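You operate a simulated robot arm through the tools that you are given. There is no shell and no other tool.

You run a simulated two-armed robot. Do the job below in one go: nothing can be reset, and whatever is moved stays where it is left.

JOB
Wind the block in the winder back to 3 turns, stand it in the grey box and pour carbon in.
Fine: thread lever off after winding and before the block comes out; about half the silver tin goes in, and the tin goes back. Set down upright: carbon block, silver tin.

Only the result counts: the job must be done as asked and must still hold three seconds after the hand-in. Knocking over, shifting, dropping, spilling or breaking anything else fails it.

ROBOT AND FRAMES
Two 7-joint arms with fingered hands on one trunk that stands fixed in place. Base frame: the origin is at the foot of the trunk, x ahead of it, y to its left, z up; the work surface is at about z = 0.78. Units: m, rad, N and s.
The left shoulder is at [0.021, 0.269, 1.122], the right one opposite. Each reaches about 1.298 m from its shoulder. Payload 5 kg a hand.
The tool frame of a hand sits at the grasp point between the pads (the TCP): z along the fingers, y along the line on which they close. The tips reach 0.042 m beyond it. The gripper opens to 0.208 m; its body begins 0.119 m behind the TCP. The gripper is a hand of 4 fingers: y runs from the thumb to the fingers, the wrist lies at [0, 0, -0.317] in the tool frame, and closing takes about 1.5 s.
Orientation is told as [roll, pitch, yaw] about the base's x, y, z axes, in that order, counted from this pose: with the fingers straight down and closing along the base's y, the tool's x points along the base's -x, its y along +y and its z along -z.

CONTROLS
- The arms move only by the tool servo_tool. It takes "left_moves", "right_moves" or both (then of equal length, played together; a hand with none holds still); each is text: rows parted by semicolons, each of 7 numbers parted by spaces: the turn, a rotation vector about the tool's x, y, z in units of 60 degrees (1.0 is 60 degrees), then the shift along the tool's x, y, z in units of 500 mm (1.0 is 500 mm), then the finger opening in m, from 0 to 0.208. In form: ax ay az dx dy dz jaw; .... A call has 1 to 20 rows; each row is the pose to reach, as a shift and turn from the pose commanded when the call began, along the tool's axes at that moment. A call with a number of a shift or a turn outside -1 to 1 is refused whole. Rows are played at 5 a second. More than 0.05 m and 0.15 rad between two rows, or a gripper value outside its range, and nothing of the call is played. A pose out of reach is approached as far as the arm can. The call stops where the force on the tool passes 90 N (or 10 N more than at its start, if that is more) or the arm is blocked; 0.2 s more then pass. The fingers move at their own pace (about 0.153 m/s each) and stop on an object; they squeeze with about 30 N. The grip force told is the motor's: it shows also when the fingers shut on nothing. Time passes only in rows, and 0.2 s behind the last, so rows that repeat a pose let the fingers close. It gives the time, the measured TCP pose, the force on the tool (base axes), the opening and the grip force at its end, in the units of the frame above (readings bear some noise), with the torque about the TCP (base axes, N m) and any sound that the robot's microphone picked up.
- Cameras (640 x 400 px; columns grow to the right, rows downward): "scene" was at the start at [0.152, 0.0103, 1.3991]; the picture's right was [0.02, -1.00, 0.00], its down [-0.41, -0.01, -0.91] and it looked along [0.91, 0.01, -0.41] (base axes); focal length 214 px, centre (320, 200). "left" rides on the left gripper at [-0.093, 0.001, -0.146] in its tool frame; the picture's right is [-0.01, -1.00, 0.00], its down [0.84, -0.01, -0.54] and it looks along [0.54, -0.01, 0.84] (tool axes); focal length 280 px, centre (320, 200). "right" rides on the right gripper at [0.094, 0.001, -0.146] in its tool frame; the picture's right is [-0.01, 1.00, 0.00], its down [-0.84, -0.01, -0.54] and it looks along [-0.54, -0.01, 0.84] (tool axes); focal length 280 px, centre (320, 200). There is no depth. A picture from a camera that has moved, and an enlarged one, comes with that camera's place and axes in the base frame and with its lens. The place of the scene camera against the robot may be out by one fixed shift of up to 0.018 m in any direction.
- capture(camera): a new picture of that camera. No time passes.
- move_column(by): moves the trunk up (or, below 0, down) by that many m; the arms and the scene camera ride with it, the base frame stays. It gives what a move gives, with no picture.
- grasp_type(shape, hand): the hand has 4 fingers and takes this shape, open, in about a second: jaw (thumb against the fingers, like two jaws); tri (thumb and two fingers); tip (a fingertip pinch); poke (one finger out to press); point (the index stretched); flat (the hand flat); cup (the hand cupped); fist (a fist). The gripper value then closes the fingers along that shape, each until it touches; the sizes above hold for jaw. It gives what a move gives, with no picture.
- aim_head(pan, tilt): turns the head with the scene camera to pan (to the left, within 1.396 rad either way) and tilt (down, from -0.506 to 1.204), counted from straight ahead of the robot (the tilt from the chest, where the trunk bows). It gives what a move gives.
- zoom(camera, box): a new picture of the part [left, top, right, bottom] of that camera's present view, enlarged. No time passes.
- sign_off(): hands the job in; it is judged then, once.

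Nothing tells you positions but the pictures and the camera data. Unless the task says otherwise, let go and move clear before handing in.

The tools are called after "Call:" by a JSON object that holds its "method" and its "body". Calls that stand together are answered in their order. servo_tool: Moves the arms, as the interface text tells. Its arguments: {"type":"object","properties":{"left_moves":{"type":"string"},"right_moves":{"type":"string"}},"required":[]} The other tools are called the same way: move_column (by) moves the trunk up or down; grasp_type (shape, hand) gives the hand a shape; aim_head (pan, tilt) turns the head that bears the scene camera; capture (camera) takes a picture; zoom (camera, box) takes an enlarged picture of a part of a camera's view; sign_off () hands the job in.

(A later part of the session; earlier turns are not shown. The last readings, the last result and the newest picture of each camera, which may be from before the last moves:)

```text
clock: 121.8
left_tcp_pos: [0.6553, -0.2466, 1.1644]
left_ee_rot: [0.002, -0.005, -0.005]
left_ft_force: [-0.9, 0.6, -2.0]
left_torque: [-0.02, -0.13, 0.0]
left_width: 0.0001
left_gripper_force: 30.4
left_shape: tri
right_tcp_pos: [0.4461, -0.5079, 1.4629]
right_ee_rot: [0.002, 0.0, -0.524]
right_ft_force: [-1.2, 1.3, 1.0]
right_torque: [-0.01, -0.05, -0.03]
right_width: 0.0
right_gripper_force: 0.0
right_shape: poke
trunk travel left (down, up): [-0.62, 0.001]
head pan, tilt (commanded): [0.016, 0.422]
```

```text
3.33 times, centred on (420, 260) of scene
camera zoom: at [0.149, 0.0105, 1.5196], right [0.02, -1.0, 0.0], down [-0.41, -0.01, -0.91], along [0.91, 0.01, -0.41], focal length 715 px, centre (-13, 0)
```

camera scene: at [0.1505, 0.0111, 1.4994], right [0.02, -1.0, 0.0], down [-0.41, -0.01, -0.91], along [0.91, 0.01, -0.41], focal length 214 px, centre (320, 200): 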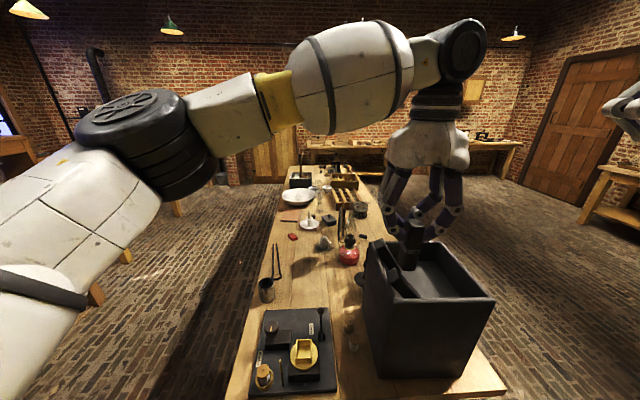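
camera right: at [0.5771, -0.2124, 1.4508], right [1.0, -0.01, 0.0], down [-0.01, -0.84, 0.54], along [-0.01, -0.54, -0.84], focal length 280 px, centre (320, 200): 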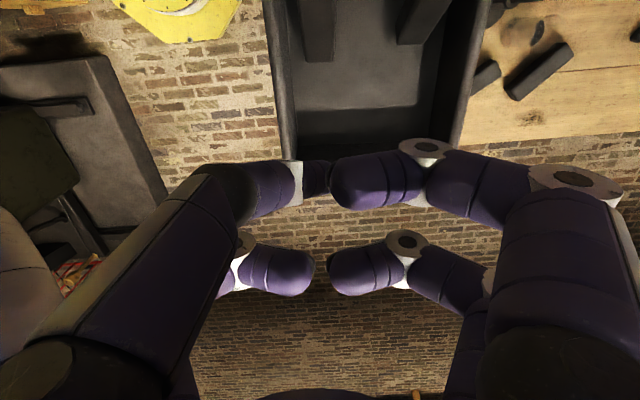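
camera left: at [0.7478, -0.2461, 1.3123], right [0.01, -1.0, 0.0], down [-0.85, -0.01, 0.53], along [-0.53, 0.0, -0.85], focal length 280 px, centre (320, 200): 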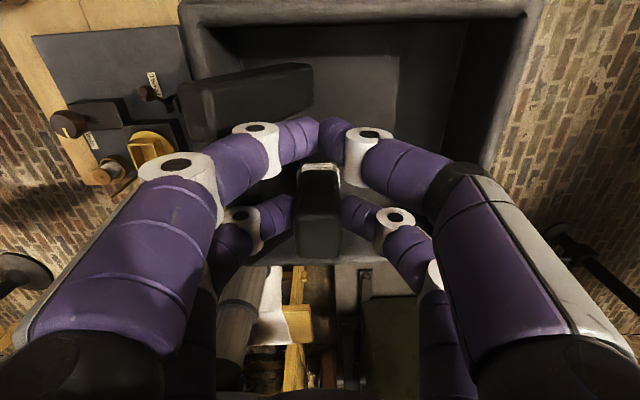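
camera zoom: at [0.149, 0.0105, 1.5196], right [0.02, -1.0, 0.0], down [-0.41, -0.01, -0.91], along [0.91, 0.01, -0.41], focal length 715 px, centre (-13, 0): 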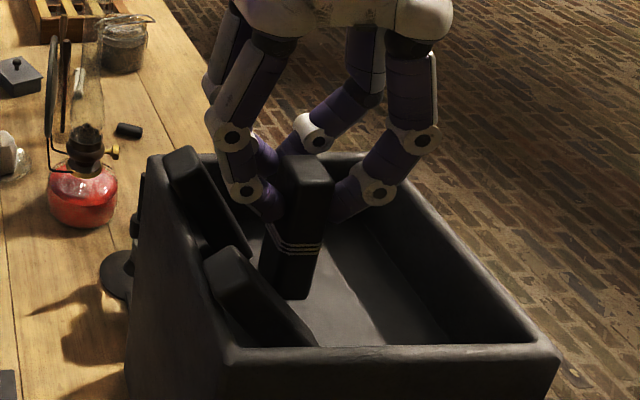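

Clear on both sides. I continue down slowly until the block touches the floor (expected around TCP z≈1.13).

Call:
{"method": "servo_tool", "body": {"left_moves": "0 0 0 0 0 0.016 0; 0 0 0 0 0 0.032 0; 0 0 0 0 0 0.044 0; 0 0 0 0 0 0.052 0; 0 0 0 0 0 0.052 0"}}

Call:
{"method": "zoom", "body": {"camera": "scene", "box": [360, 200, 480, 320]}}

```text
clock: 123.0
left_tcp_pos: [0.6556, -0.2475, 1.1383]
left_ee_rot: [0.002, -0.006, -0.003]
left_ft_force: [-0.7, -0.5, -3.3]
left_torque: [-0.01, -0.07, 0.0]
left_width: 0.0001
left_gripper_force: 29.7
left_shape: tri
right_tcp_pos: [0.4463, -0.5071, 1.4615]
right_ee_rot: [0.002, 0.0, -0.524]
right_ft_force: [-0.4, 0.8, 0.4]
right_torque: [-0.01, 0.0, 0.01]
right_width: 0.0002
right_gripper_force: 0.0
right_shape: poke
trunk travel left (down, up): [-0.62, 0.001]
head pan, tilt (commanded): [0.016, 0.422]
```

```text
3.33 times, centred on (420, 260) of scene
camera zoom: at [0.1496, 0.0103, 1.5195], right [0.02, -1.0, 0.0], down [-0.41, -0.01, -0.91], along [0.91, 0.01, -0.41], focal length 715 px, centre (-13, 0)
```

zoom: 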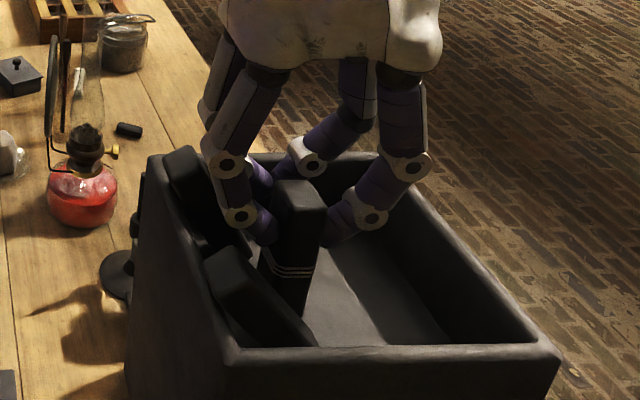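

Call:
{"method": "servo_tool", "body": {"left_moves": "0 0 0 0 0 0.004 0; 0 0 0 0 0 0.008 0; 0 0 0 0 0 0.012 0; 0 0 0 0 0 0.012 0"}}

Call:
{"method": "servo_tool", "body": {"left_moves": "0 0 0 0 0 0.004 0; 0 0 0 0 0 0.008 0; 0 0 0 0 0 0.008 0"}}

```text
clock: 124.0
left_tcp_pos: [0.6569, -0.2465, 1.1322]
left_ee_rot: [0.001, -0.007, -0.004]
left_ft_force: [-1.1, 0.1, -2.3]
left_torque: [0.01, -0.09, 0.0]
left_width: 0.0
left_gripper_force: 29.9
left_shape: tri
right_tcp_pos: [0.446, -0.5066, 1.4622]
right_ee_rot: [0.002, 0.0, -0.523]
right_ft_force: [0.2, 0.0, 0.3]
right_torque: [-0.01, 0.0, -0.05]
right_width: 0.0001
right_gripper_force: 0.1
right_shape: poke
trunk travel left (down, up): [-0.62, 0.001]
head pan, tilt (commanded): [0.016, 0.422]
```

```text
clock: 124.8
left_tcp_pos: [0.6561, -0.2467, 1.1289]
left_ee_rot: [0.004, -0.007, -0.004]
left_ft_force: [0.4, 0.1, 12.8]
left_torque: [0.03, 0.29, -0.02]
left_width: 0.0001
left_gripper_force: 29.9
left_shape: tri
right_tcp_pos: [0.446, -0.5076, 1.4623]
right_ee_rot: [0.004, -0.001, -0.523]
right_ft_force: [-0.7, -0.2, 1.0]
right_torque: [0.0, -0.03, 0.01]
right_width: 0.0001
right_gripper_force: 0.1
right_shape: poke
trunk travel left (down, up): [-0.62, 0.001]
head pan, tilt (commanded): [0.016, 0.422]
```

The block stands on the floor (contact force). I relieve the press slightly, open the fingers gently and look.

Call:
{"method": "servo_tool", "body": {"left_moves": "0 0 0 0 0 -0.003 0; 0 0 0 0 0 -0.003 0.02; 0 0 0 0 0 -0.003 0.032; 0 0 0 0 0 -0.003 0.038; 0 0 0 0 0 -0.003 0.045; 0 0 0 0 0 -0.003 0.052; 0 0 0 0 0 -0.003 0.058; 0 0 0 0 0 -0.003 0.058"}}

Call:
{"method": "zoom", "body": {"camera": "scene", "box": [360, 200, 480, 320]}}

Call:
{"method": "capture", "body": {"camera": "left"}}

```text
clock: 126.6
left_tcp_pos: [0.6568, -0.2482, 1.1293]
left_ee_rot: [0.002, -0.006, -0.006]
left_ft_force: [2.4, -14.3, 20.0]
left_torque: [1.11, -0.64, -0.61]
left_width: 0.0551
left_gripper_force: 0.2
left_shape: tri
right_tcp_pos: [0.4457, -0.5078, 1.4616]
right_ee_rot: [0.003, 0.0, -0.522]
right_ft_force: [0.3, 0.3, 0.2]
right_torque: [-0.03, -0.02, 0.04]
right_width: 0.0
right_gripper_force: 0.0
right_shape: poke
trunk travel left (down, up): [-0.62, 0.001]
head pan, tilt (commanded): [0.016, 0.422]
```

```text
3.33 times, centred on (420, 260) of scene
camera zoom: at [0.1486, 0.0095, 1.5197], right [0.02, -1.0, 0.0], down [-0.41, -0.01, -0.91], along [0.91, 0.01, -0.41], focal length 715 px, centre (-13, 0)
```

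zoom: 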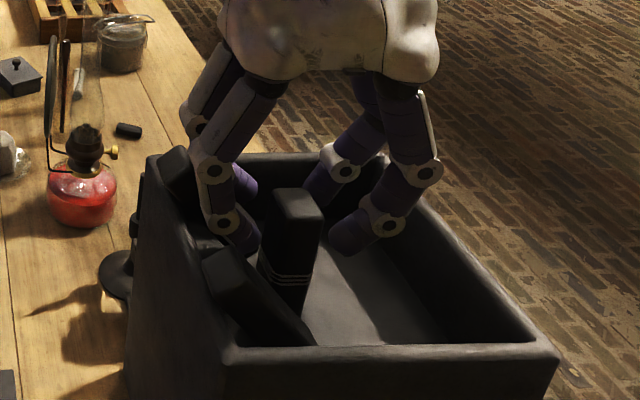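

```text
taken
camera left: at [0.7482, -0.247, 1.2779], right [0.01, -1.0, 0.0], down [-0.85, -0.01, 0.53], along [-0.53, 0.0, -0.85], focal length 280 px, centre (320, 200)
```

left: 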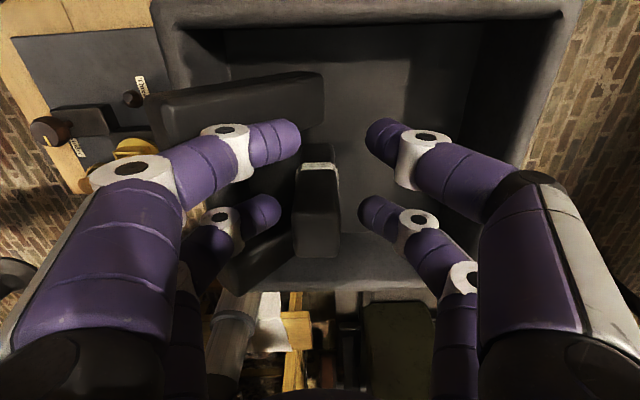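

A finger of the other pair is touching the far leaning block as it opened; I raise straight up immediately.

Call:
{"method": "servo_tool", "body": {"left_moves": "0 0 0 0 0 -0.02 0.055; 0 0 0 0 0 -0.045 0.055; 0 0 0 0 0 -0.08 0.055; 0 0 0 0 0 -0.12 0.055; 0 0 0 0 0 -0.16 0.055; 0 0 0 0 0 -0.2 0.055; 0 0 0 0 0 -0.2 0.055"}}

Call:
{"method": "zoom", "body": {"camera": "scene", "box": [360, 200, 480, 320]}}

Call:
{"method": "capture", "body": {"camera": "left"}}

```text
clock: 128.2
left_tcp_pos: [0.67, -0.2302, 1.2263]
left_ee_rot: [-0.003, 0.005, 0.02]
left_ft_force: [-0.2, 0.5, -0.5]
left_torque: [0.01, 0.02, -0.01]
left_width: 0.0551
left_gripper_force: 0.0
left_shape: tri
right_tcp_pos: [0.4471, -0.5082, 1.4623]
right_ee_rot: [0.002, -0.001, -0.524]
right_ft_force: [0.7, 0.1, -0.2]
right_torque: [0.03, 0.03, 0.03]
right_width: 0.0001
right_gripper_force: 0.1
right_shape: poke
trunk travel left (down, up): [-0.62, 0.001]
head pan, tilt (commanded): [0.016, 0.422]
```

```text
3.33 times, centred on (420, 260) of scene
camera zoom: at [0.1498, 0.0098, 1.5194], right [0.02, -1.0, 0.0], down [-0.41, -0.01, -0.91], along [0.91, 0.01, -0.41], focal length 715 px, centre (-13, 0)
```

zoom: 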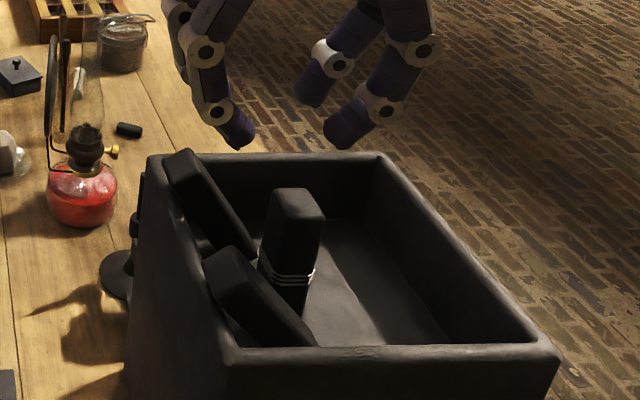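

```text
taken
camera left: at [0.7647, -0.2269, 1.3726], right [0.03, -1.0, 0.0], down [-0.84, -0.03, 0.54], along [-0.54, -0.02, -0.84], focal length 280 px, centre (320, 200)
```

left: 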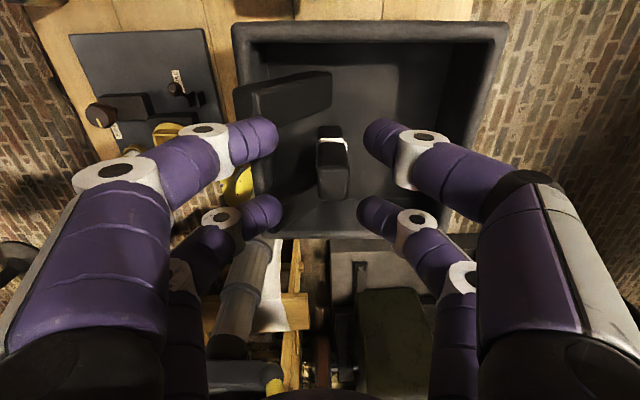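

The block stands upright with three rings. I check the leaning blocks closely.

Call:
{"method": "zoom", "body": {"camera": "scene", "box": [380, 215, 450, 305]}}

Call:
{"method": "zoom", "body": {"camera": "left", "box": [220, 10, 520, 240]}}

```text
4.44 times, centred on (415, 260) of scene
camera zoom: at [0.1498, 0.0098, 1.5194], right [0.02, -1.0, 0.0], down [-0.41, -0.01, -0.91], along [0.91, 0.01, -0.41], focal length 953 px, centre (-102, -67)
```

zoom: 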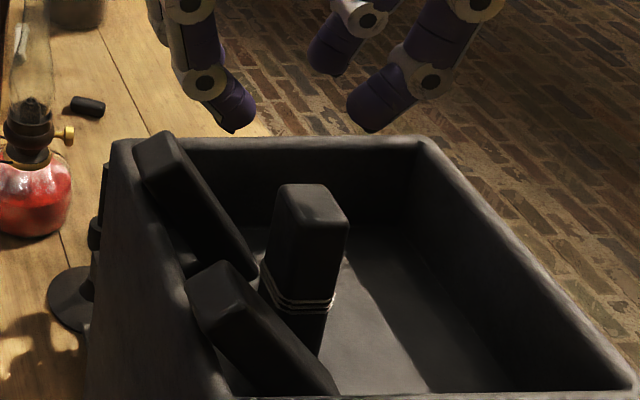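

```text
1.74 times, centred on (370, 125) of left
camera zoom: at [0.7647, -0.2269, 1.3726], right [0.03, -1.0, 0.0], down [-0.84, -0.03, 0.54], along [-0.54, -0.02, -0.84], focal length 488 px, centre (233, 330)
```

zoom: 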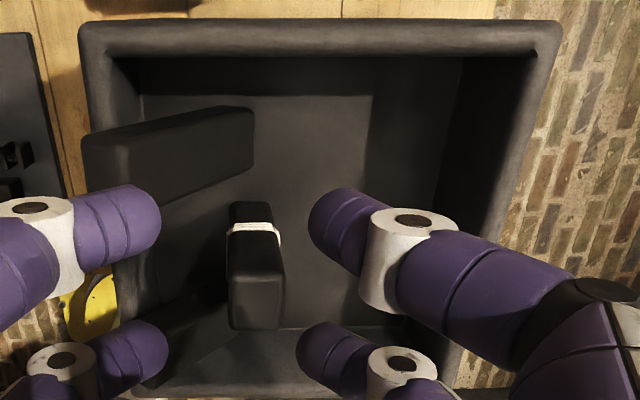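

The leaning blocks stay in place (within ~5 mm). Now the silver tin: I lift the left hand clear and move it above the tin to look inside.

Call:
{"method": "servo_tool", "body": {"left_moves": "0 0 0 0 0 -0.06 0.07; 0 0 0 0 0.03 -0.12 0.1; 0 0 -0.02 -0.014 0.12 -0.14 0.12; 0 0 -0.02 -0.028 0.21 -0.14 0.12; 0 0 -0.02 -0.042 0.3 -0.14 0.12; 0 0 0.01 -0.056 0.39 -0.12 0.12; 0 0 0.02 -0.07 0.48 -0.08 0.12; 0 0 0.02 -0.084 0.57 -0.03 0.12; 0 0 0.02 -0.098 0.66 0.03 0.12; 0 0 0.02 -0.112 0.75 0.09 0.12; 0 0 0.02 -0.126 0.83 0.15 0.12; 0 0 0.02 -0.14 0.89 0.21 0.12; 0 0 0.02 -0.14 0.89 0.21 0.12"}}

Call:
{"method": "capture", "body": {"camera": "left"}}

Call:
{"method": "capture", "body": {"camera": "scene"}}

```text
refused: row 8 steps farther than a row can; nothing moved
```

```text
taken
camera left: at [0.7647, -0.2269, 1.3726], right [0.03, -1.0, 0.0], down [-0.84, -0.03, 0.54], along [-0.54, -0.02, -0.84], focal length 280 px, centre (320, 200)
```

left: 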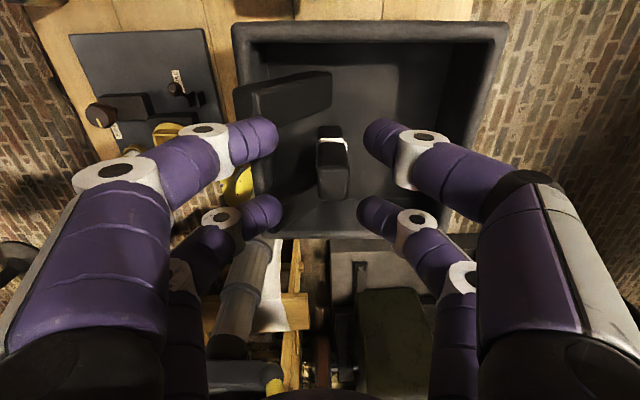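

```text
taken
camera scene: at [0.1498, 0.0098, 1.5194], right [0.02, -1.0, 0.0], down [-0.41, -0.01, -0.91], along [0.91, 0.01, -0.41], focal length 214 px, centre (320, 200)
```

scene: 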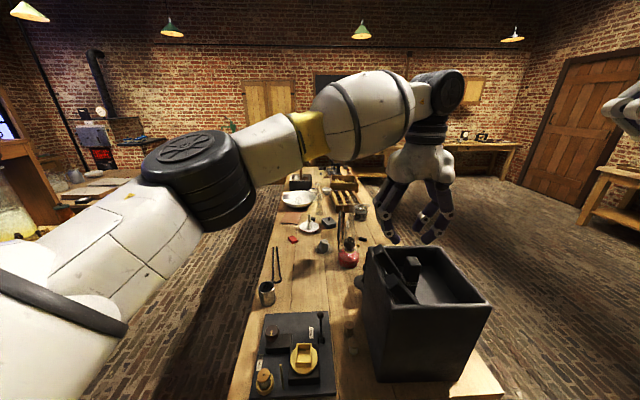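

Call:
{"method": "servo_tool", "body": {"left_moves": "0 0 0 0 0 -0.06 0.07; 0 0 0 0 0.03 -0.12 0.1; 0 0 0 -0.012 0.11 -0.14 0.12; 0 0 0 -0.024 0.19 -0.14 0.12; 0 0 0 -0.036 0.27 -0.14 0.12; 0 0 0 -0.048 0.35 -0.14 0.12; 0 0 0 -0.06 0.43 -0.12 0.12; 0 0 0 -0.072 0.51 -0.09 0.12; 0 0 0 -0.084 0.59 -0.05 0.12; 0 0 0 -0.096 0.67 0 0.12; 0 0 0 -0.108 0.74 0.05 0.12; 0 0 0 -0.12 0.81 0.1 0.12; 0 0 0 -0.13 0.86 0.15 0.12; 0 0 0 -0.14 0.89 0.2 0.12; 0 0 0 -0.14 0.89 0.2 0.12"}}

Call:
{"method": "capture", "body": {"camera": "left"}}

Call:
{"method": "capture", "body": {"camera": "scene"}}

```text
clock: 131.4
left_tcp_pos: [0.7286, 0.1964, 1.131]
left_ee_rot: [0.002, -0.006, -0.006]
left_ft_force: [-0.7, -0.4, 0.1]
left_torque: [0.01, 0.03, 0.01]
left_width: 0.12
left_gripper_force: 0.2
left_shape: tri
right_tcp_pos: [0.446, -0.5072, 1.4614]
right_ee_rot: [0.001, 0.0, -0.523]
right_ft_force: [-0.7, -1.0, 0.6]
right_torque: [0.04, -0.08, -0.02]
right_width: 0.0
right_gripper_force: 0.1
right_shape: poke
trunk travel left (down, up): [-0.62, 0.001]
head pan, tilt (commanded): [0.016, 0.422]
```

```text
taken
camera left: at [0.8211, 0.1976, 1.2797], right [0.01, -1.0, 0.0], down [-0.85, -0.01, 0.53], along [-0.53, 0.0, -0.85], focal length 280 px, centre (320, 200)
```

left: 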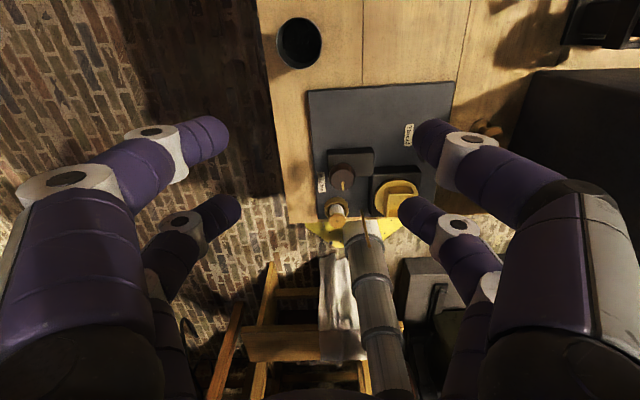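

```text
taken
camera scene: at [0.149, 0.0098, 1.5196], right [0.02, -1.0, 0.0], down [-0.41, -0.01, -0.91], along [0.91, 0.01, -0.41], focal length 214 px, centre (320, 200)
```

scene: 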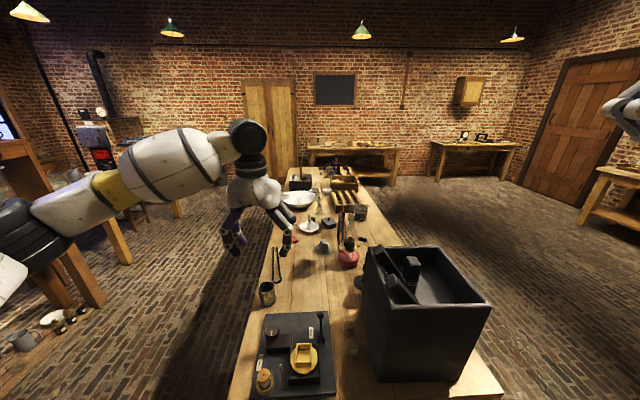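

Call:
{"method": "zoom", "body": {"camera": "left", "box": [260, 0, 340, 80]}}

Call:
{"method": "zoom", "body": {"camera": "scene", "box": [245, 230, 305, 310]}}

```text
5.00 times, centred on (300, 40) of left
camera zoom: at [0.8211, 0.1976, 1.2797], right [0.01, -1.0, 0.0], down [-0.85, -0.01, 0.53], along [-0.53, 0.0, -0.85], focal length 1402 px, centre (420, 1000)
```

zoom: 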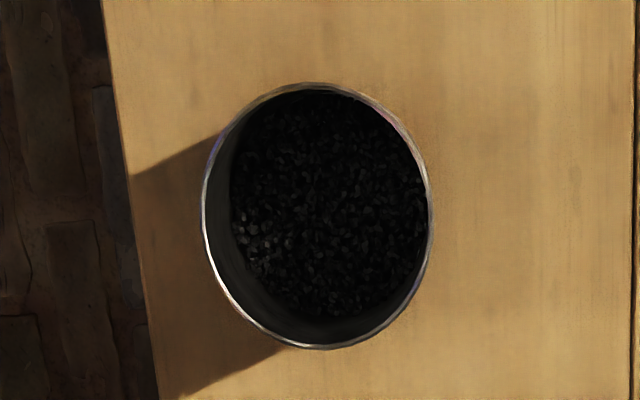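

```text
5.00 times, centred on (275, 270) of scene
camera zoom: at [0.149, 0.0098, 1.5196], right [0.02, -1.0, 0.0], down [-0.41, -0.01, -0.91], along [0.91, 0.01, -0.41], focal length 1072 px, centre (545, -150)
```

zoom: 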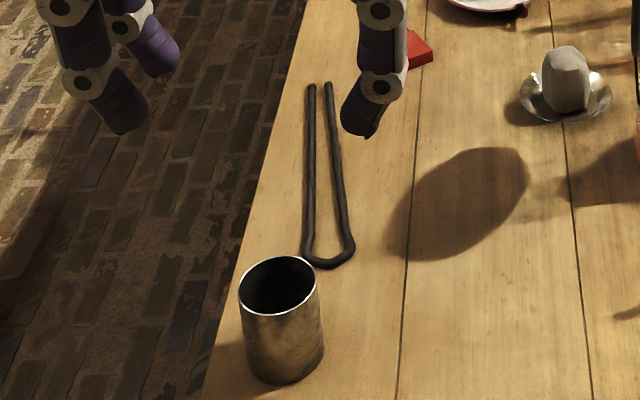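

The silver tin holds black carbon granules about 5 cm below its rim. I move directly over it to pin down its position.

Call:
{"method": "servo_tool", "body": {"left_moves": "0 0 0 -0.033 0.012 0.07 0.12; 0 0 0 -0.066 0.024 0.14 0.12; 0 0 0 -0.1 0.036 0.21 0.12; 0 0 0 -0.132 0.048 0.282 0.12; 0 0 0 -0.132 0.048 0.282 0.12"}}

Call:
{"method": "capture", "body": {"camera": "left"}}

Call:
{"method": "zoom", "body": {"camera": "left", "box": [250, 80, 390, 200]}}

```text
clock: 132.6
left_tcp_pos: [0.7945, 0.2225, 0.9917]
left_ee_rot: [0.001, -0.009, -0.007]
left_ft_force: [0.1, 0.2, 0.3]
left_torque: [0.03, -0.03, 0.03]
left_width: 0.1199
left_gripper_force: 0.1
left_shape: tri
right_tcp_pos: [0.4461, -0.5083, 1.4624]
right_ee_rot: [0.002, 0.0, -0.525]
right_ft_force: [-0.9, 0.1, 0.9]
right_torque: [0.0, -0.08, 0.01]
right_width: 0.0002
right_gripper_force: 0.0
right_shape: poke
trunk travel left (down, up): [-0.62, 0.001]
head pan, tilt (commanded): [0.016, 0.422]
```

```text
taken
camera left: at [0.8872, 0.2242, 1.1394], right [0.01, -1.0, 0.0], down [-0.85, -0.01, 0.53], along [-0.53, 0.0, -0.85], focal length 280 px, centre (320, 200)
```

left: 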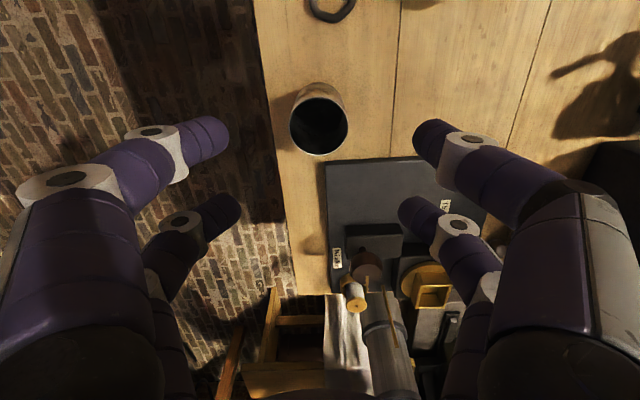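

```text
3.33 times, centred on (320, 140) of left
camera zoom: at [0.8872, 0.2242, 1.1394], right [0.01, -1.0, 0.0], down [-0.85, -0.01, 0.53], along [-0.53, 0.0, -0.85], focal length 935 px, centre (320, 400)
```

zoom: 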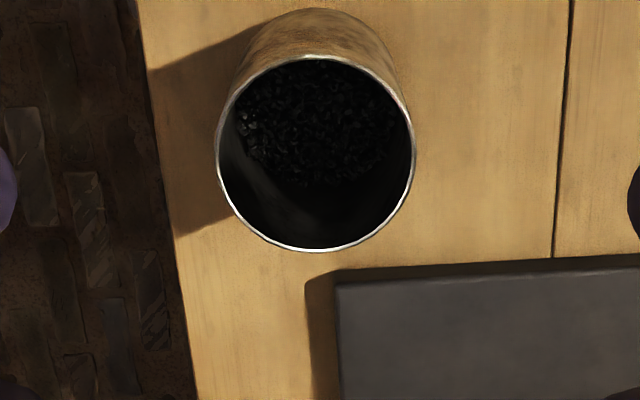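

Tin centre is about (0.800, 0.2265), rim z≈0.860, radius 30 mm, with roughly 2 cm of granules. I lower the open hand around it.

Call:
{"method": "servo_tool", "body": {"left_moves": "0 0.009 0.007 -0.011 0.008 0.06 0.1; 0 0.009 0.007 -0.011 0.008 0.12 0.1; 0 0.009 0.007 -0.011 0.008 0.18 0.1; 0 0.009 0.007 -0.011 0.008 0.24 0.1; 0 0.009 0.007 -0.011 0.008 0.3 0.1; 0 0.009 0.007 -0.011 0.008 0.3 0.1"}}

Call:
{"method": "capture", "body": {"camera": "left"}}

Call:
{"method": "zoom", "body": {"camera": "scene", "box": [220, 200, 340, 320]}}

```text
clock: 134.0
left_tcp_pos: [0.8001, 0.2267, 0.8424]
left_ee_rot: [0.002, 0.003, -0.013]
left_ft_force: [0.4, -0.4, 0.5]
left_torque: [0.04, -0.04, 0.01]
left_width: 0.1006
left_gripper_force: 0.0
left_shape: tri
right_tcp_pos: [0.445, -0.508, 1.4625]
right_ee_rot: [0.001, -0.001, -0.523]
right_ft_force: [0.3, 0.0, -0.4]
right_torque: [0.02, -0.06, -0.03]
right_width: 0.0002
right_gripper_force: 0.0
right_shape: poke
trunk travel left (down, up): [-0.62, 0.001]
head pan, tilt (commanded): [0.016, 0.422]
```

```text
taken
camera left: at [0.8934, 0.2272, 0.989], right [0.0, -1.0, 0.0], down [-0.84, 0.0, 0.54], along [-0.54, 0.0, -0.84], focal length 280 px, centre (320, 200)
```

left: 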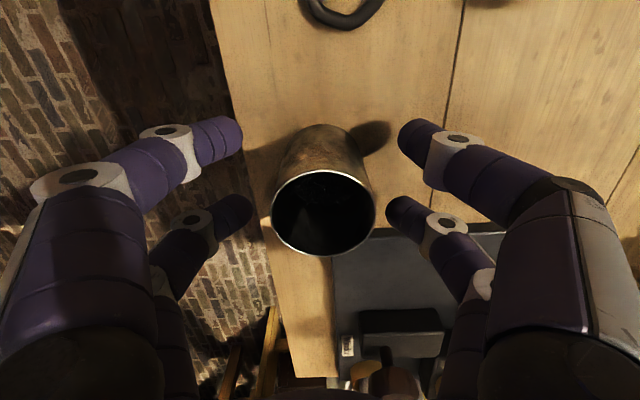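

```text
3.33 times, centred on (280, 260) of scene
camera zoom: at [0.149, 0.01, 1.5197], right [0.02, -1.0, 0.0], down [-0.41, -0.01, -0.91], along [0.91, 0.01, -0.41], focal length 715 px, centre (453, 0)
```

zoom: 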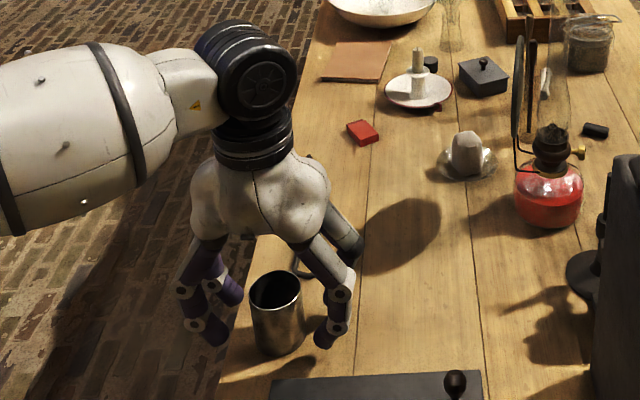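

The tin is centred between the fingers. I close on it.

Call:
{"method": "servo_tool", "body": {"left_moves": "0 0 0 0 0 0 0.08; 0 0 0 0 0 0 0.065; 0 0 0 0 0 0 0.055; 0 0 0 0 0 0 0.045; 0 0 0 0 0 0 0.03; 0 0 0 0 0 0 0.0; 0 0 0 0 0 0 0.0; 0 0 0 0 0 0 0.0"}}

Call:
{"method": "capture", "body": {"camera": "left"}}

Call:
{"method": "zoom", "body": {"camera": "scene", "box": [220, 200, 340, 320]}}

```text
clock: 135.8
left_tcp_pos: [0.7998, 0.227, 0.8416]
left_ee_rot: [0.001, 0.002, -0.012]
left_ft_force: [-0.1, -0.6, 0.4]
left_torque: [0.01, 0.01, -0.02]
left_width: 0.0233
left_gripper_force: 29.8
left_shape: tri
right_tcp_pos: [0.4459, -0.5071, 1.4622]
right_ee_rot: [0.001, 0.0, -0.525]
right_ft_force: [-0.3, 0.1, -0.3]
right_torque: [0.01, 0.01, 0.0]
right_width: 0.0001
right_gripper_force: 0.1
right_shape: poke
trunk travel left (down, up): [-0.62, 0.001]
head pan, tilt (commanded): [0.016, 0.422]
```

```text
taken
camera left: at [0.8936, 0.2276, 0.9884], right [0.0, -1.0, 0.0], down [-0.84, 0.0, 0.54], along [-0.54, 0.0, -0.84], focal length 280 px, centre (320, 200)
```

left: 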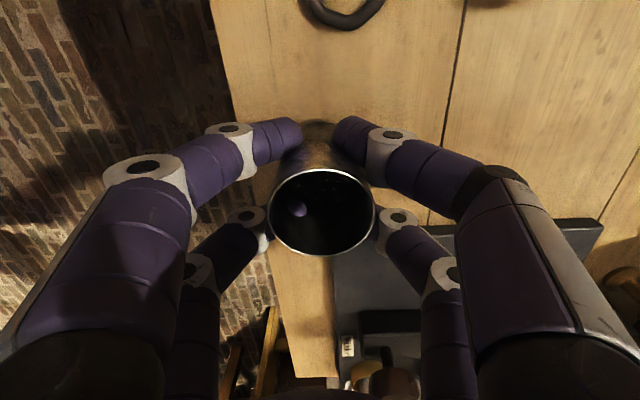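

```text
3.33 times, centred on (280, 260) of scene
camera zoom: at [0.1496, 0.0103, 1.5195], right [0.02, -1.0, 0.0], down [-0.41, -0.01, -0.91], along [0.91, 0.01, -0.41], focal length 715 px, centre (453, 0)
```

zoom: 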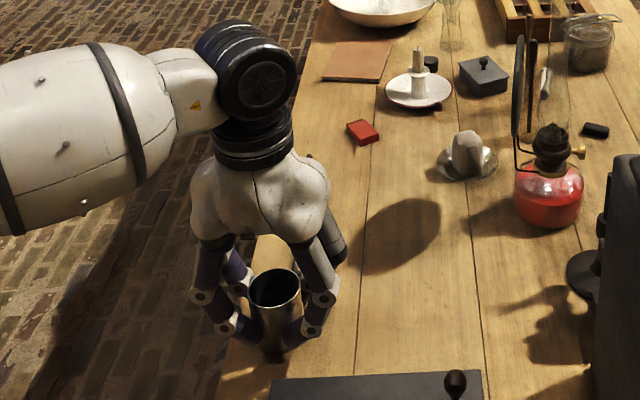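

Call:
{"method": "zoom", "body": {"camera": "left", "box": [250, 110, 400, 270]}}

```text
2.50 times, centred on (325, 190) of left
camera zoom: at [0.8936, 0.2276, 0.9884], right [0.0, -1.0, 0.0], down [-0.84, 0.0, 0.54], along [-0.54, 0.0, -0.84], focal length 701 px, centre (308, 225)
```

zoom: 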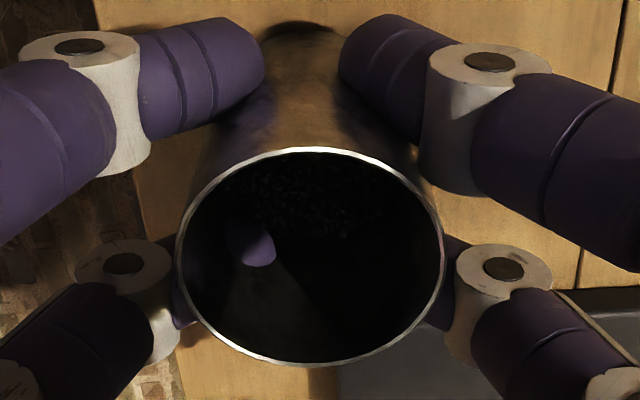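

A fingertip seems to dig into the tin wall, so I reopen, rotate the hand to yaw −35° (which I want for pouring anyway), and grip again.

Call:
{"method": "servo_tool", "body": {"left_moves": "0 0 0 0 0 0 0.03; 0 0 0 0 0 0 0.05; 0 0 0 0 0 0 0.08; 0 0 0 0 0 0 0.1; 0 0 0.12 0 0 0 0.1; 0 0 0.24 0 0 0 0.1; 0 0 0.36 0 0 0 0.1; 0 0 0.48 0 0 0 0.1; 0 0 0.57 0 0 0 0.1; 0 0 0.57 0 0 0 0.1"}}

Call:
{"method": "capture", "body": {"camera": "left"}}

Call:
{"method": "zoom", "body": {"camera": "scene", "box": [220, 200, 340, 320]}}

```text
clock: 138.0
left_tcp_pos: [0.8016, 0.2254, 0.8392]
left_ee_rot: [0.0, 0.005, -0.61]
left_ft_force: [0.2, -0.2, 0.5]
left_torque: [0.02, 0.01, -0.02]
left_width: 0.0995
left_gripper_force: 0.1
left_shape: tri
right_tcp_pos: [0.4458, -0.5076, 1.4625]
right_ee_rot: [0.002, 0.001, -0.523]
right_ft_force: [0.4, 0.0, 0.0]
right_torque: [0.02, -0.04, 0.04]
right_width: 0.0
right_gripper_force: 0.1
right_shape: poke
trunk travel left (down, up): [-0.62, 0.001]
head pan, tilt (commanded): [0.016, 0.422]
```

```text
taken
camera left: at [0.8788, 0.1734, 0.9869], right [-0.56, -0.83, 0.0], down [-0.7, 0.47, 0.54], along [-0.45, 0.3, -0.84], focal length 280 px, centre (320, 200)
```

left: 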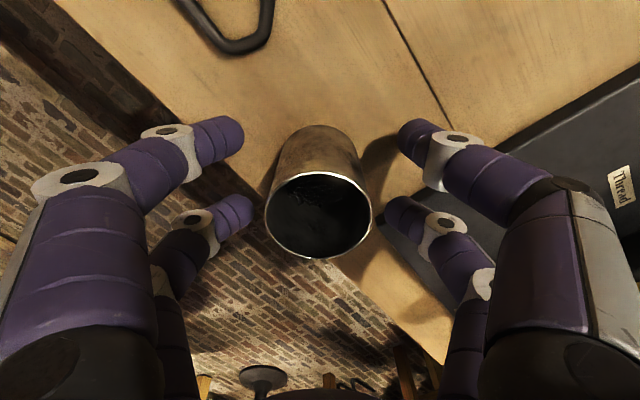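

```text
3.33 times, centred on (280, 260) of scene
camera zoom: at [0.1495, 0.0103, 1.5195], right [0.02, -1.0, 0.0], down [-0.41, -0.01, -0.91], along [0.91, 0.01, -0.41], focal length 715 px, centre (453, 0)
```

zoom: 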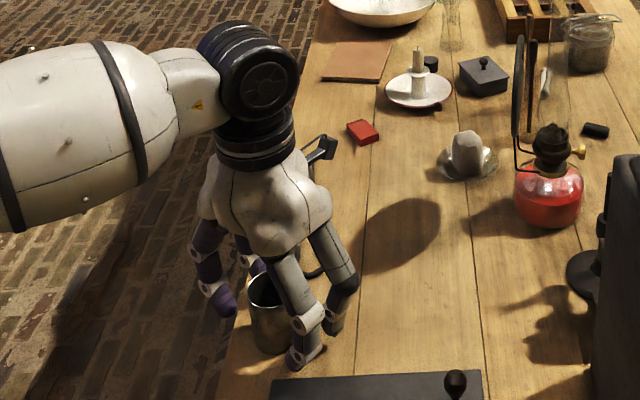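

Call:
{"method": "servo_tool", "body": {"left_moves": "0 0 0 0 0 0 0.08; 0 0 0 0 0 0 0.065; 0 0 0 0 0 0 0.055; 0 0 0 0 0 0 0.045; 0 0 0 0 0 0 0.035; 0 0 0 0 0 0 0.025; 0 0 0 0 0 0 0.025"}}

Call:
{"method": "zoom", "body": {"camera": "left", "box": [240, 100, 400, 270]}}

```text
clock: 139.6
left_tcp_pos: [0.8009, 0.2262, 0.8399]
left_ee_rot: [0.001, 0.004, -0.61]
left_ft_force: [-0.4, -0.3, -0.3]
left_torque: [0.0, 0.02, -0.02]
left_width: 0.024
left_gripper_force: 30.4
left_shape: tri
right_tcp_pos: [0.4464, -0.5083, 1.462]
right_ee_rot: [0.001, -0.001, -0.523]
right_ft_force: [-0.1, -0.3, 0.3]
right_torque: [0.02, -0.03, 0.01]
right_width: 0.0
right_gripper_force: 0.1
right_shape: poke
trunk travel left (down, up): [-0.62, 0.001]
head pan, tilt (commanded): [0.016, 0.422]
```

```text
2.35 times, centred on (320, 185) of left
camera zoom: at [0.8789, 0.1735, 0.9867], right [-0.56, -0.83, 0.0], down [-0.7, 0.47, 0.54], along [-0.45, 0.3, -0.84], focal length 660 px, centre (320, 235)
```

zoom: 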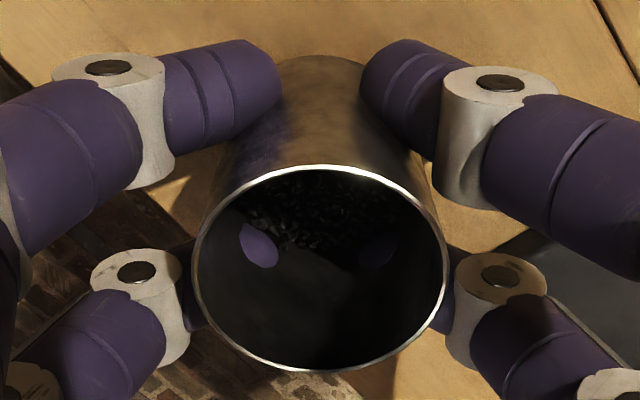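

Both far fingertips sit symmetrically (finger visuals just overlap the thin wall), so the grip is even. I squeeze fully and lift gently.

Call:
{"method": "servo_tool", "body": {"left_moves": "0 0 0 0 0 0 0.0; 0 0 0 0 0 0 0.0; 0 0 0 0 0 -0.02 0.0; 0 0 0 0 0 -0.04 0.0; 0 0 0 0 0 -0.08 0.0; 0 0 0 0 0 -0.12 0.0; 0 0 0 0 0 -0.12 0.0"}}

Call:
{"method": "zoom", "body": {"camera": "scene", "box": [220, 180, 340, 310]}}

Call:
{"method": "servo_tool", "body": {"left_moves": "0 0 0 0 0 0 0.0"}}

Call:
{"method": "servo_tool", "body": {"left_moves": "0 0 0 0 0 0 0.0"}}

Call:
{"method": "servo_tool", "body": {"left_moves": "0 0 0 0 0 0 0.0"}}

Call:
{"method": "servo_tool", "body": {"left_moves": "0 0 0 0 0 0 0.0"}}

Call:
{"method": "servo_tool", "body": {"left_moves": "0 0 0 0 0 0 0.0"}}

Call:
{"method": "servo_tool", "body": {"left_moves": "0 0 0 0 0 0 0.0"}}

```text
clock: 141.2
left_tcp_pos: [0.8003, 0.2274, 0.9]
left_ee_rot: [0.0, 0.004, -0.607]
left_ft_force: [-0.1, -0.2, -1.0]
left_torque: [-0.01, 0.0, 0.01]
left_width: 0.0241
left_gripper_force: 30.1
left_shape: tri
right_tcp_pos: [0.447, -0.5087, 1.4626]
right_ee_rot: [0.001, 0.001, -0.522]
right_ft_force: [0.0, 0.3, 0.3]
right_torque: [0.0, 0.0, 0.01]
right_width: 0.0001
right_gripper_force: 0.0
right_shape: poke
trunk travel left (down, up): [-0.62, 0.001]
head pan, tilt (commanded): [0.016, 0.422]
```

```text
3.08 times, centred on (280, 245) of scene
camera zoom: at [0.1497, 0.0104, 1.5194], right [0.02, -1.0, 0.0], down [-0.41, -0.01, -0.91], along [0.91, 0.01, -0.41], focal length 660 px, centre (443, 62)
```

zoom: 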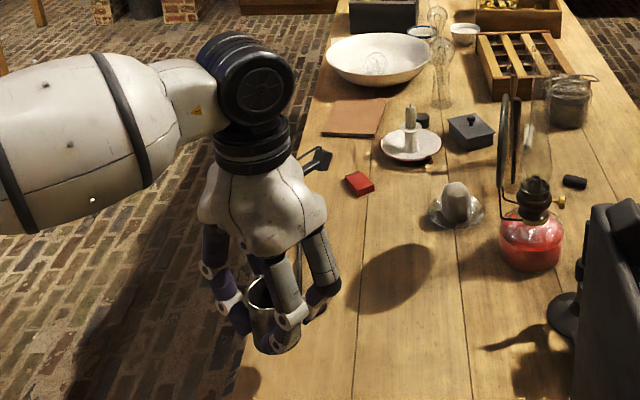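

```text
clock: 141.6
left_tcp_pos: [0.7993, 0.2266, 0.9]
left_ee_rot: [0.0, 0.004, -0.607]
left_ft_force: [-0.5, -0.5, -1.0]
left_torque: [0.0, -0.03, 0.0]
left_width: 0.024
left_gripper_force: 29.8
left_shape: tri
right_tcp_pos: [0.4458, -0.5068, 1.4625]
right_ee_rot: [0.003, 0.0, -0.523]
right_ft_force: [-0.1, -0.3, -0.2]
right_torque: [0.02, 0.0, -0.01]
right_width: 0.0
right_gripper_force: 0.1
right_shape: poke
trunk travel left (down, up): [-0.62, 0.001]
head pan, tilt (commanded): [0.016, 0.422]
```

```text
clock: 142.0
left_tcp_pos: [0.7993, 0.2264, 0.9012]
left_ee_rot: [0.001, 0.005, -0.608]
left_ft_force: [0.4, -0.4, -1.5]
left_torque: [-0.05, -0.02, -0.01]
left_width: 0.0243
left_gripper_force: 30.0
left_shape: tri
right_tcp_pos: [0.4465, -0.5078, 1.4631]
right_ee_rot: [0.003, -0.001, -0.525]
right_ft_force: [0.0, -0.2, -0.9]
right_torque: [0.0, 0.0, 0.0]
right_width: 0.0001
right_gripper_force: 0.0
right_shape: poke
trunk travel left (down, up): [-0.62, 0.001]
head pan, tilt (commanded): [0.016, 0.422]
```

```text
clock: 142.4
left_tcp_pos: [0.7994, 0.2271, 0.9]
left_ee_rot: [0.001, 0.004, -0.607]
left_ft_force: [-0.1, 0.1, -0.5]
left_torque: [0.03, -0.01, -0.02]
left_width: 0.0239
left_gripper_force: 30.5
left_shape: tri
right_tcp_pos: [0.4461, -0.5092, 1.4631]
right_ee_rot: [0.002, -0.001, -0.522]
right_ft_force: [-0.4, 0.5, 0.3]
right_torque: [-0.03, 0.02, 0.02]
right_width: 0.0
right_gripper_force: 0.1
right_shape: poke
trunk travel left (down, up): [-0.62, 0.001]
head pan, tilt (commanded): [0.016, 0.422]
```

```text
clock: 142.8
left_tcp_pos: [0.7995, 0.2259, 0.8998]
left_ee_rot: [0.0, 0.004, -0.607]
left_ft_force: [-0.1, -1.1, -0.9]
left_torque: [-0.04, -0.03, 0.0]
left_width: 0.0241
left_gripper_force: 30.1
left_shape: tri
right_tcp_pos: [0.446, -0.5084, 1.4626]
right_ee_rot: [0.002, 0.001, -0.522]
right_ft_force: [-0.6, -0.9, 0.1]
right_torque: [-0.01, 0.0, 0.01]
right_width: 0.0001
right_gripper_force: 0.1
right_shape: poke
trunk travel left (down, up): [-0.62, 0.001]
head pan, tilt (commanded): [0.016, 0.422]
```

```text
clock: 143.2
left_tcp_pos: [0.7998, 0.2264, 0.9006]
left_ee_rot: [0.001, 0.004, -0.607]
left_ft_force: [0.6, 0.5, -1.4]
left_torque: [0.0, -0.01, -0.01]
left_width: 0.0239
left_gripper_force: 30.0
left_shape: tri
right_tcp_pos: [0.4465, -0.5072, 1.4614]
right_ee_rot: [0.002, 0.001, -0.522]
right_ft_force: [0.0, -0.3, -0.6]
right_torque: [0.01, 0.05, -0.01]
right_width: 0.0002
right_gripper_force: 0.0
right_shape: poke
trunk travel left (down, up): [-0.62, 0.001]
head pan, tilt (commanded): [0.016, 0.422]
```

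```text
clock: 143.6
left_tcp_pos: [0.8006, 0.2268, 0.9012]
left_ee_rot: [-0.001, 0.006, -0.609]
left_ft_force: [-0.4, -0.6, -1.5]
left_torque: [0.0, 0.01, 0.0]
left_width: 0.0241
left_gripper_force: 29.8
left_shape: tri
right_tcp_pos: [0.4466, -0.5089, 1.4617]
right_ee_rot: [0.001, 0.002, -0.525]
right_ft_force: [-0.3, -0.4, -0.4]
right_torque: [-0.01, 0.04, 0.02]
right_width: 0.0
right_gripper_force: 0.1
right_shape: poke
trunk travel left (down, up): [-0.62, 0.001]
head pan, tilt (commanded): [0.016, 0.422]
```

The tin is lifted (about 1.1 N in total). I take a baseline close-up of the contents in the hand.

Call:
{"method": "zoom", "body": {"camera": "left", "box": [270, 130, 370, 240]}}

Call:
{"method": "capture", "body": {"camera": "left"}}

```text
3.64 times, centred on (320, 185) of left
camera zoom: at [0.8781, 0.1746, 1.047], right [-0.56, -0.83, 0.0], down [-0.7, 0.47, 0.54], along [-0.45, 0.3, -0.84], focal length 1020 px, centre (320, 254)
```

zoom: 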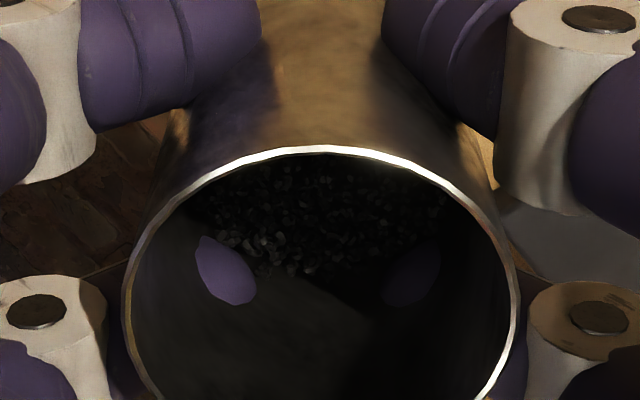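

```text
taken
camera left: at [0.8781, 0.1746, 1.047], right [-0.56, -0.83, 0.0], down [-0.7, 0.47, 0.54], along [-0.45, 0.3, -0.84], focal length 280 px, centre (320, 200)
```

left: 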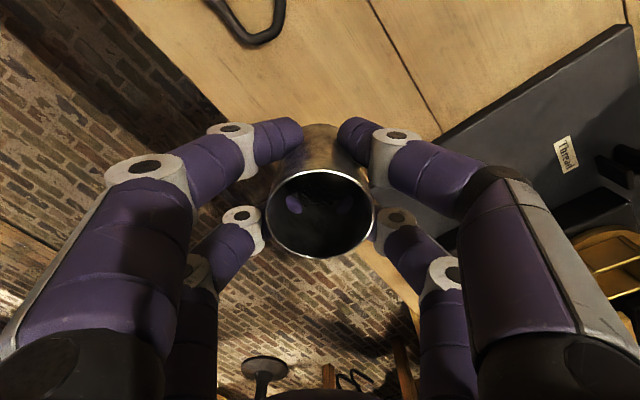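

Contents lie about 5 cm below the rim. I carry the tin upright, high, toward the box side.

Call:
{"method": "servo_tool", "body": {"left_moves": "0 0 0 0 0 -0.06 0; 0 0 0 0 0 -0.14 0; 0 0 0 0 0 -0.22 0; 0 0 0 0 0 -0.3 0; 0 0 0 0 0 -0.38 0; 0 0 0 0 0 -0.44 0; 0 0 0 -0.008 -0.06 -0.48 0; 0 0 0 -0.016 -0.13 -0.52 0; 0 0 0 -0.024 -0.2 -0.56 0; 0 0 0 -0.032 -0.27 -0.6 0; 0 0 0 -0.04 -0.34 -0.64 0; 0 0 0 -0.048 -0.42 -0.67 0; 0 0 0 -0.056 -0.5 -0.7 0; 0 0 0 -0.064 -0.58 -0.73 0; 0 0 0 -0.072 -0.65 -0.76 0; 0 0 0 -0.078 -0.7 -0.78 0; 0 0 0 -0.08 -0.741 -0.8 0; 0 0 0 -0.08 -0.741 -0.8 0"}}

Call:
{"method": "capture", "body": {"camera": "scene"}}

Call:
{"method": "capture", "body": {"camera": "left"}}

```text
clock: 147.4
left_tcp_pos: [0.6242, -0.1025, 1.303]
left_ee_rot: [-0.001, 0.003, -0.607]
left_ft_force: [-0.1, 0.1, -1.0]
left_torque: [-0.08, 0.06, -0.02]
left_width: 0.0233
left_gripper_force: 29.3
left_shape: tri
right_tcp_pos: [0.4469, -0.5063, 1.462]
right_ee_rot: [-0.001, 0.0, -0.524]
right_ft_force: [0.2, 0.2, -1.0]
right_torque: [-0.11, 0.08, -0.02]
right_width: 0.0
right_gripper_force: 0.1
right_shape: poke
trunk travel left (down, up): [-0.62, 0.001]
head pan, tilt (commanded): [0.016, 0.422]
```

```text
taken
camera scene: at [0.1499, 0.0108, 1.5194], right [0.02, -1.0, 0.0], down [-0.41, -0.01, -0.91], along [0.91, 0.01, -0.41], focal length 214 px, centre (320, 200)
```

scene: 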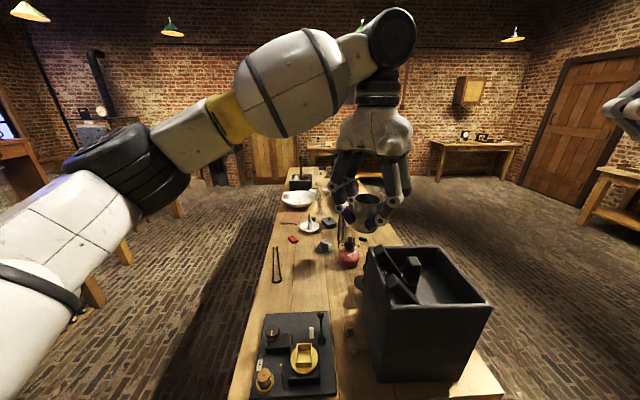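

```text
taken
camera left: at [0.7027, -0.1535, 1.4491], right [-0.56, -0.83, 0.0], down [-0.7, 0.47, 0.54], along [-0.45, 0.3, -0.84], focal length 280 px, centre (320, 200)
```

left: 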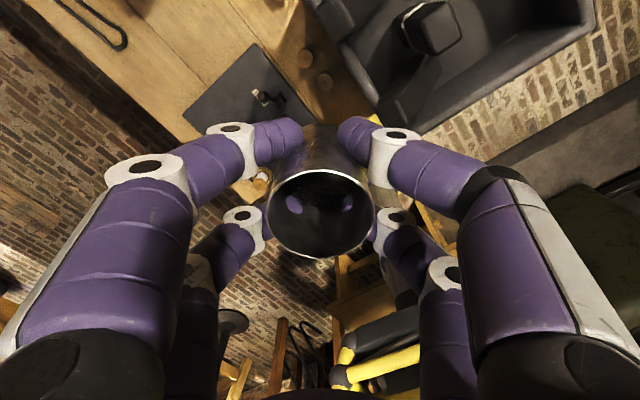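

Carried without trouble. I turn the hand to yaw −60° so it lines up with the forearm for the pour.

Call:
{"method": "servo_tool", "body": {"left_moves": "0 0 0.1 0 0 0 0; 0 0 0.2 0 0 0 0; 0 0 0.3 0 0 0 0; 0 0 0.42 0 0 0 0; 0 0 0.42 0 0 0 0"}}

```text
clock: 148.6
left_tcp_pos: [0.6241, -0.1028, 1.3014]
left_ee_rot: [-0.001, 0.004, -1.05]
left_ft_force: [0.0, -0.1, -1.5]
left_torque: [-0.02, 0.04, -0.03]
left_width: 0.0237
left_gripper_force: 29.9
left_shape: tri
right_tcp_pos: [0.4463, -0.5076, 1.4627]
right_ee_rot: [0.001, 0.0, -0.525]
right_ft_force: [0.3, 0.1, -0.4]
right_torque: [0.02, 0.01, -0.03]
right_width: 0.0
right_gripper_force: 0.1
right_shape: poke
trunk travel left (down, up): [-0.62, 0.001]
head pan, tilt (commanded): [0.016, 0.422]
```

I tilt to 45° (contents still safe at that angle) while moving over the box to about (0.665, −0.32, 1.29).

Call:
{"method": "servo_tool", "body": {"left_moves": "0 -0.06 0 -0.06 -0.02 0.003 0; 0 -0.14 0 -0.13 -0.045 0.006 0; 0 -0.25 0 -0.2 -0.07 0.01 0; 0 -0.36 0 -0.27 -0.095 0.014 0; 0 -0.48 0 -0.34 -0.12 0.018 0; 0 -0.6 0 -0.4 -0.14 0.022 0; 0 -0.72 0 -0.417 -0.146 0.022 0; 0 -0.75 0 -0.417 -0.146 0.022 0; 0 -0.75 0 -0.417 -0.146 0.022 0"}}

Call:
{"method": "capture", "body": {"camera": "scene"}}

Call:
{"method": "capture", "body": {"camera": "left"}}

```text
clock: 150.6
left_tcp_pos: [0.6656, -0.3189, 1.2891]
left_ee_rot: [-0.004, -0.783, -1.046]
left_ft_force: [0.3, -0.2, -0.1]
left_torque: [-0.05, 0.04, -0.03]
left_width: 0.023
left_gripper_force: 29.9
left_shape: tri
right_tcp_pos: [0.4468, -0.5072, 1.4626]
right_ee_rot: [0.0, 0.001, -0.523]
right_ft_force: [0.9, 0.8, 1.0]
right_torque: [-0.09, 0.02, 0.02]
right_width: 0.0
right_gripper_force: 0.1
right_shape: poke
trunk travel left (down, up): [-0.62, 0.001]
head pan, tilt (commanded): [0.016, 0.422]
```

```text
taken
camera scene: at [0.1494, 0.0109, 1.5196], right [0.02, -1.0, 0.0], down [-0.41, -0.01, -0.91], along [0.91, 0.01, -0.41], focal length 214 px, centre (320, 200)
```

scene: 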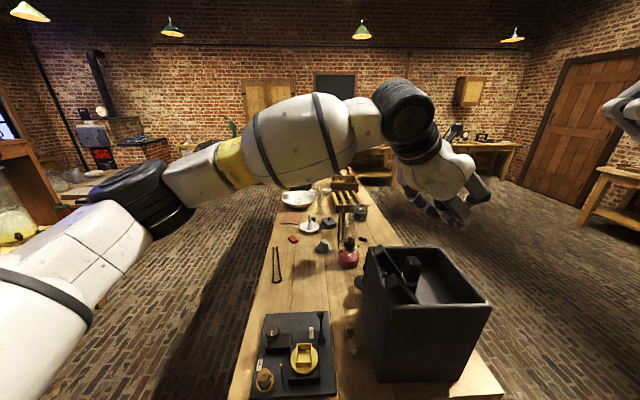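

```text
taken
camera left: at [0.6494, -0.2861, 1.4589], right [-0.86, -0.51, 0.01], down [-0.5, 0.84, -0.21], along [0.1, -0.19, -0.98], focal length 280 px, centre (320, 200)
```

left: 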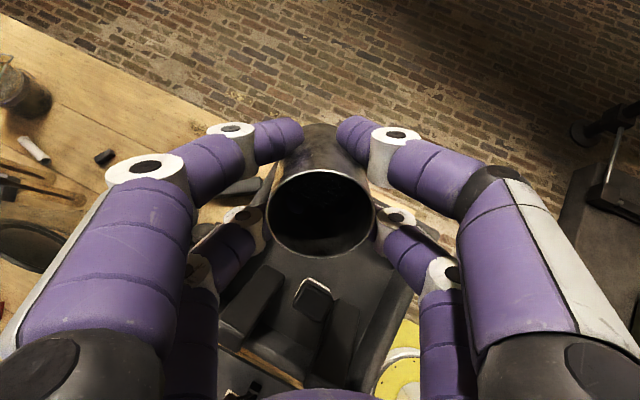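

The tin is over the free right-hand part of the box, nothing spilled. I shift a little further out and lower, and tilt on to 60°, then watch closely in small steps.

Call:
{"method": "servo_tool", "body": {"left_moves": "0 0 0 -0.004 0 0.04 0; 0 0 0 -0.008 0 0.076 0; 0 -0.08 0 -0.008 0 0.076 0; 0 -0.16 0 -0.008 0 0.076 0; 0 -0.25 0 -0.008 0 0.076 0; 0 -0.25 0 -0.008 0 0.076 0"}}

Call:
{"method": "zoom", "body": {"camera": "left", "box": [240, 130, 400, 350]}}

Call:
{"method": "zoom", "body": {"camera": "scene", "box": [360, 130, 500, 310]}}

```text
clock: 152.0
left_tcp_pos: [0.6802, -0.3464, 1.2643]
left_ee_rot: [-0.005, -1.044, -1.045]
left_ft_force: [-0.6, -0.6, -1.6]
left_torque: [0.06, -0.01, 0.08]
left_width: 0.0232
left_gripper_force: 29.9
left_shape: tri
right_tcp_pos: [0.4467, -0.5084, 1.4623]
right_ee_rot: [0.002, 0.001, -0.523]
right_ft_force: [-0.5, -0.7, 0.1]
right_torque: [0.06, -0.06, 0.0]
right_width: 0.0
right_gripper_force: 0.0
right_shape: poke
trunk travel left (down, up): [-0.62, 0.001]
head pan, tilt (commanded): [0.016, 0.422]
```

```text
1.82 times, centred on (320, 240) of left
camera zoom: at [0.6412, -0.2764, 1.4196], right [-0.86, -0.5, 0.01], down [-0.45, 0.76, -0.46], along [0.22, -0.4, -0.89], focal length 510 px, centre (320, 127)
```

zoom: 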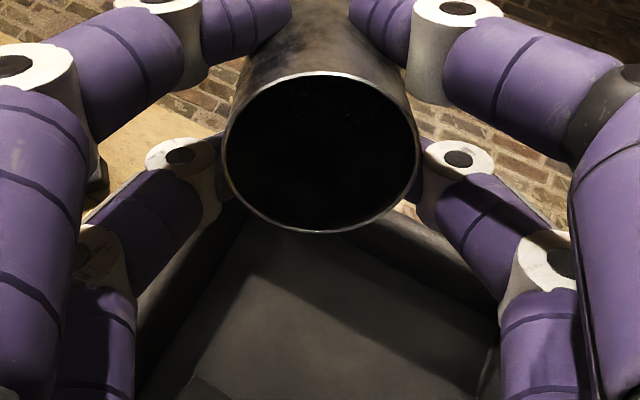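

```text
2.22 times, centred on (430, 220) of scene
camera zoom: at [0.1492, 0.0095, 1.5196], right [0.02, -1.0, 0.0], down [-0.41, -0.01, -0.91], along [0.91, 0.01, -0.41], focal length 477 px, centre (76, 156)
```

zoom: 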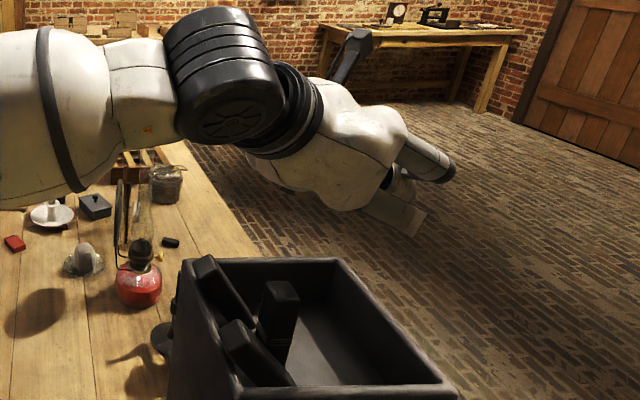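

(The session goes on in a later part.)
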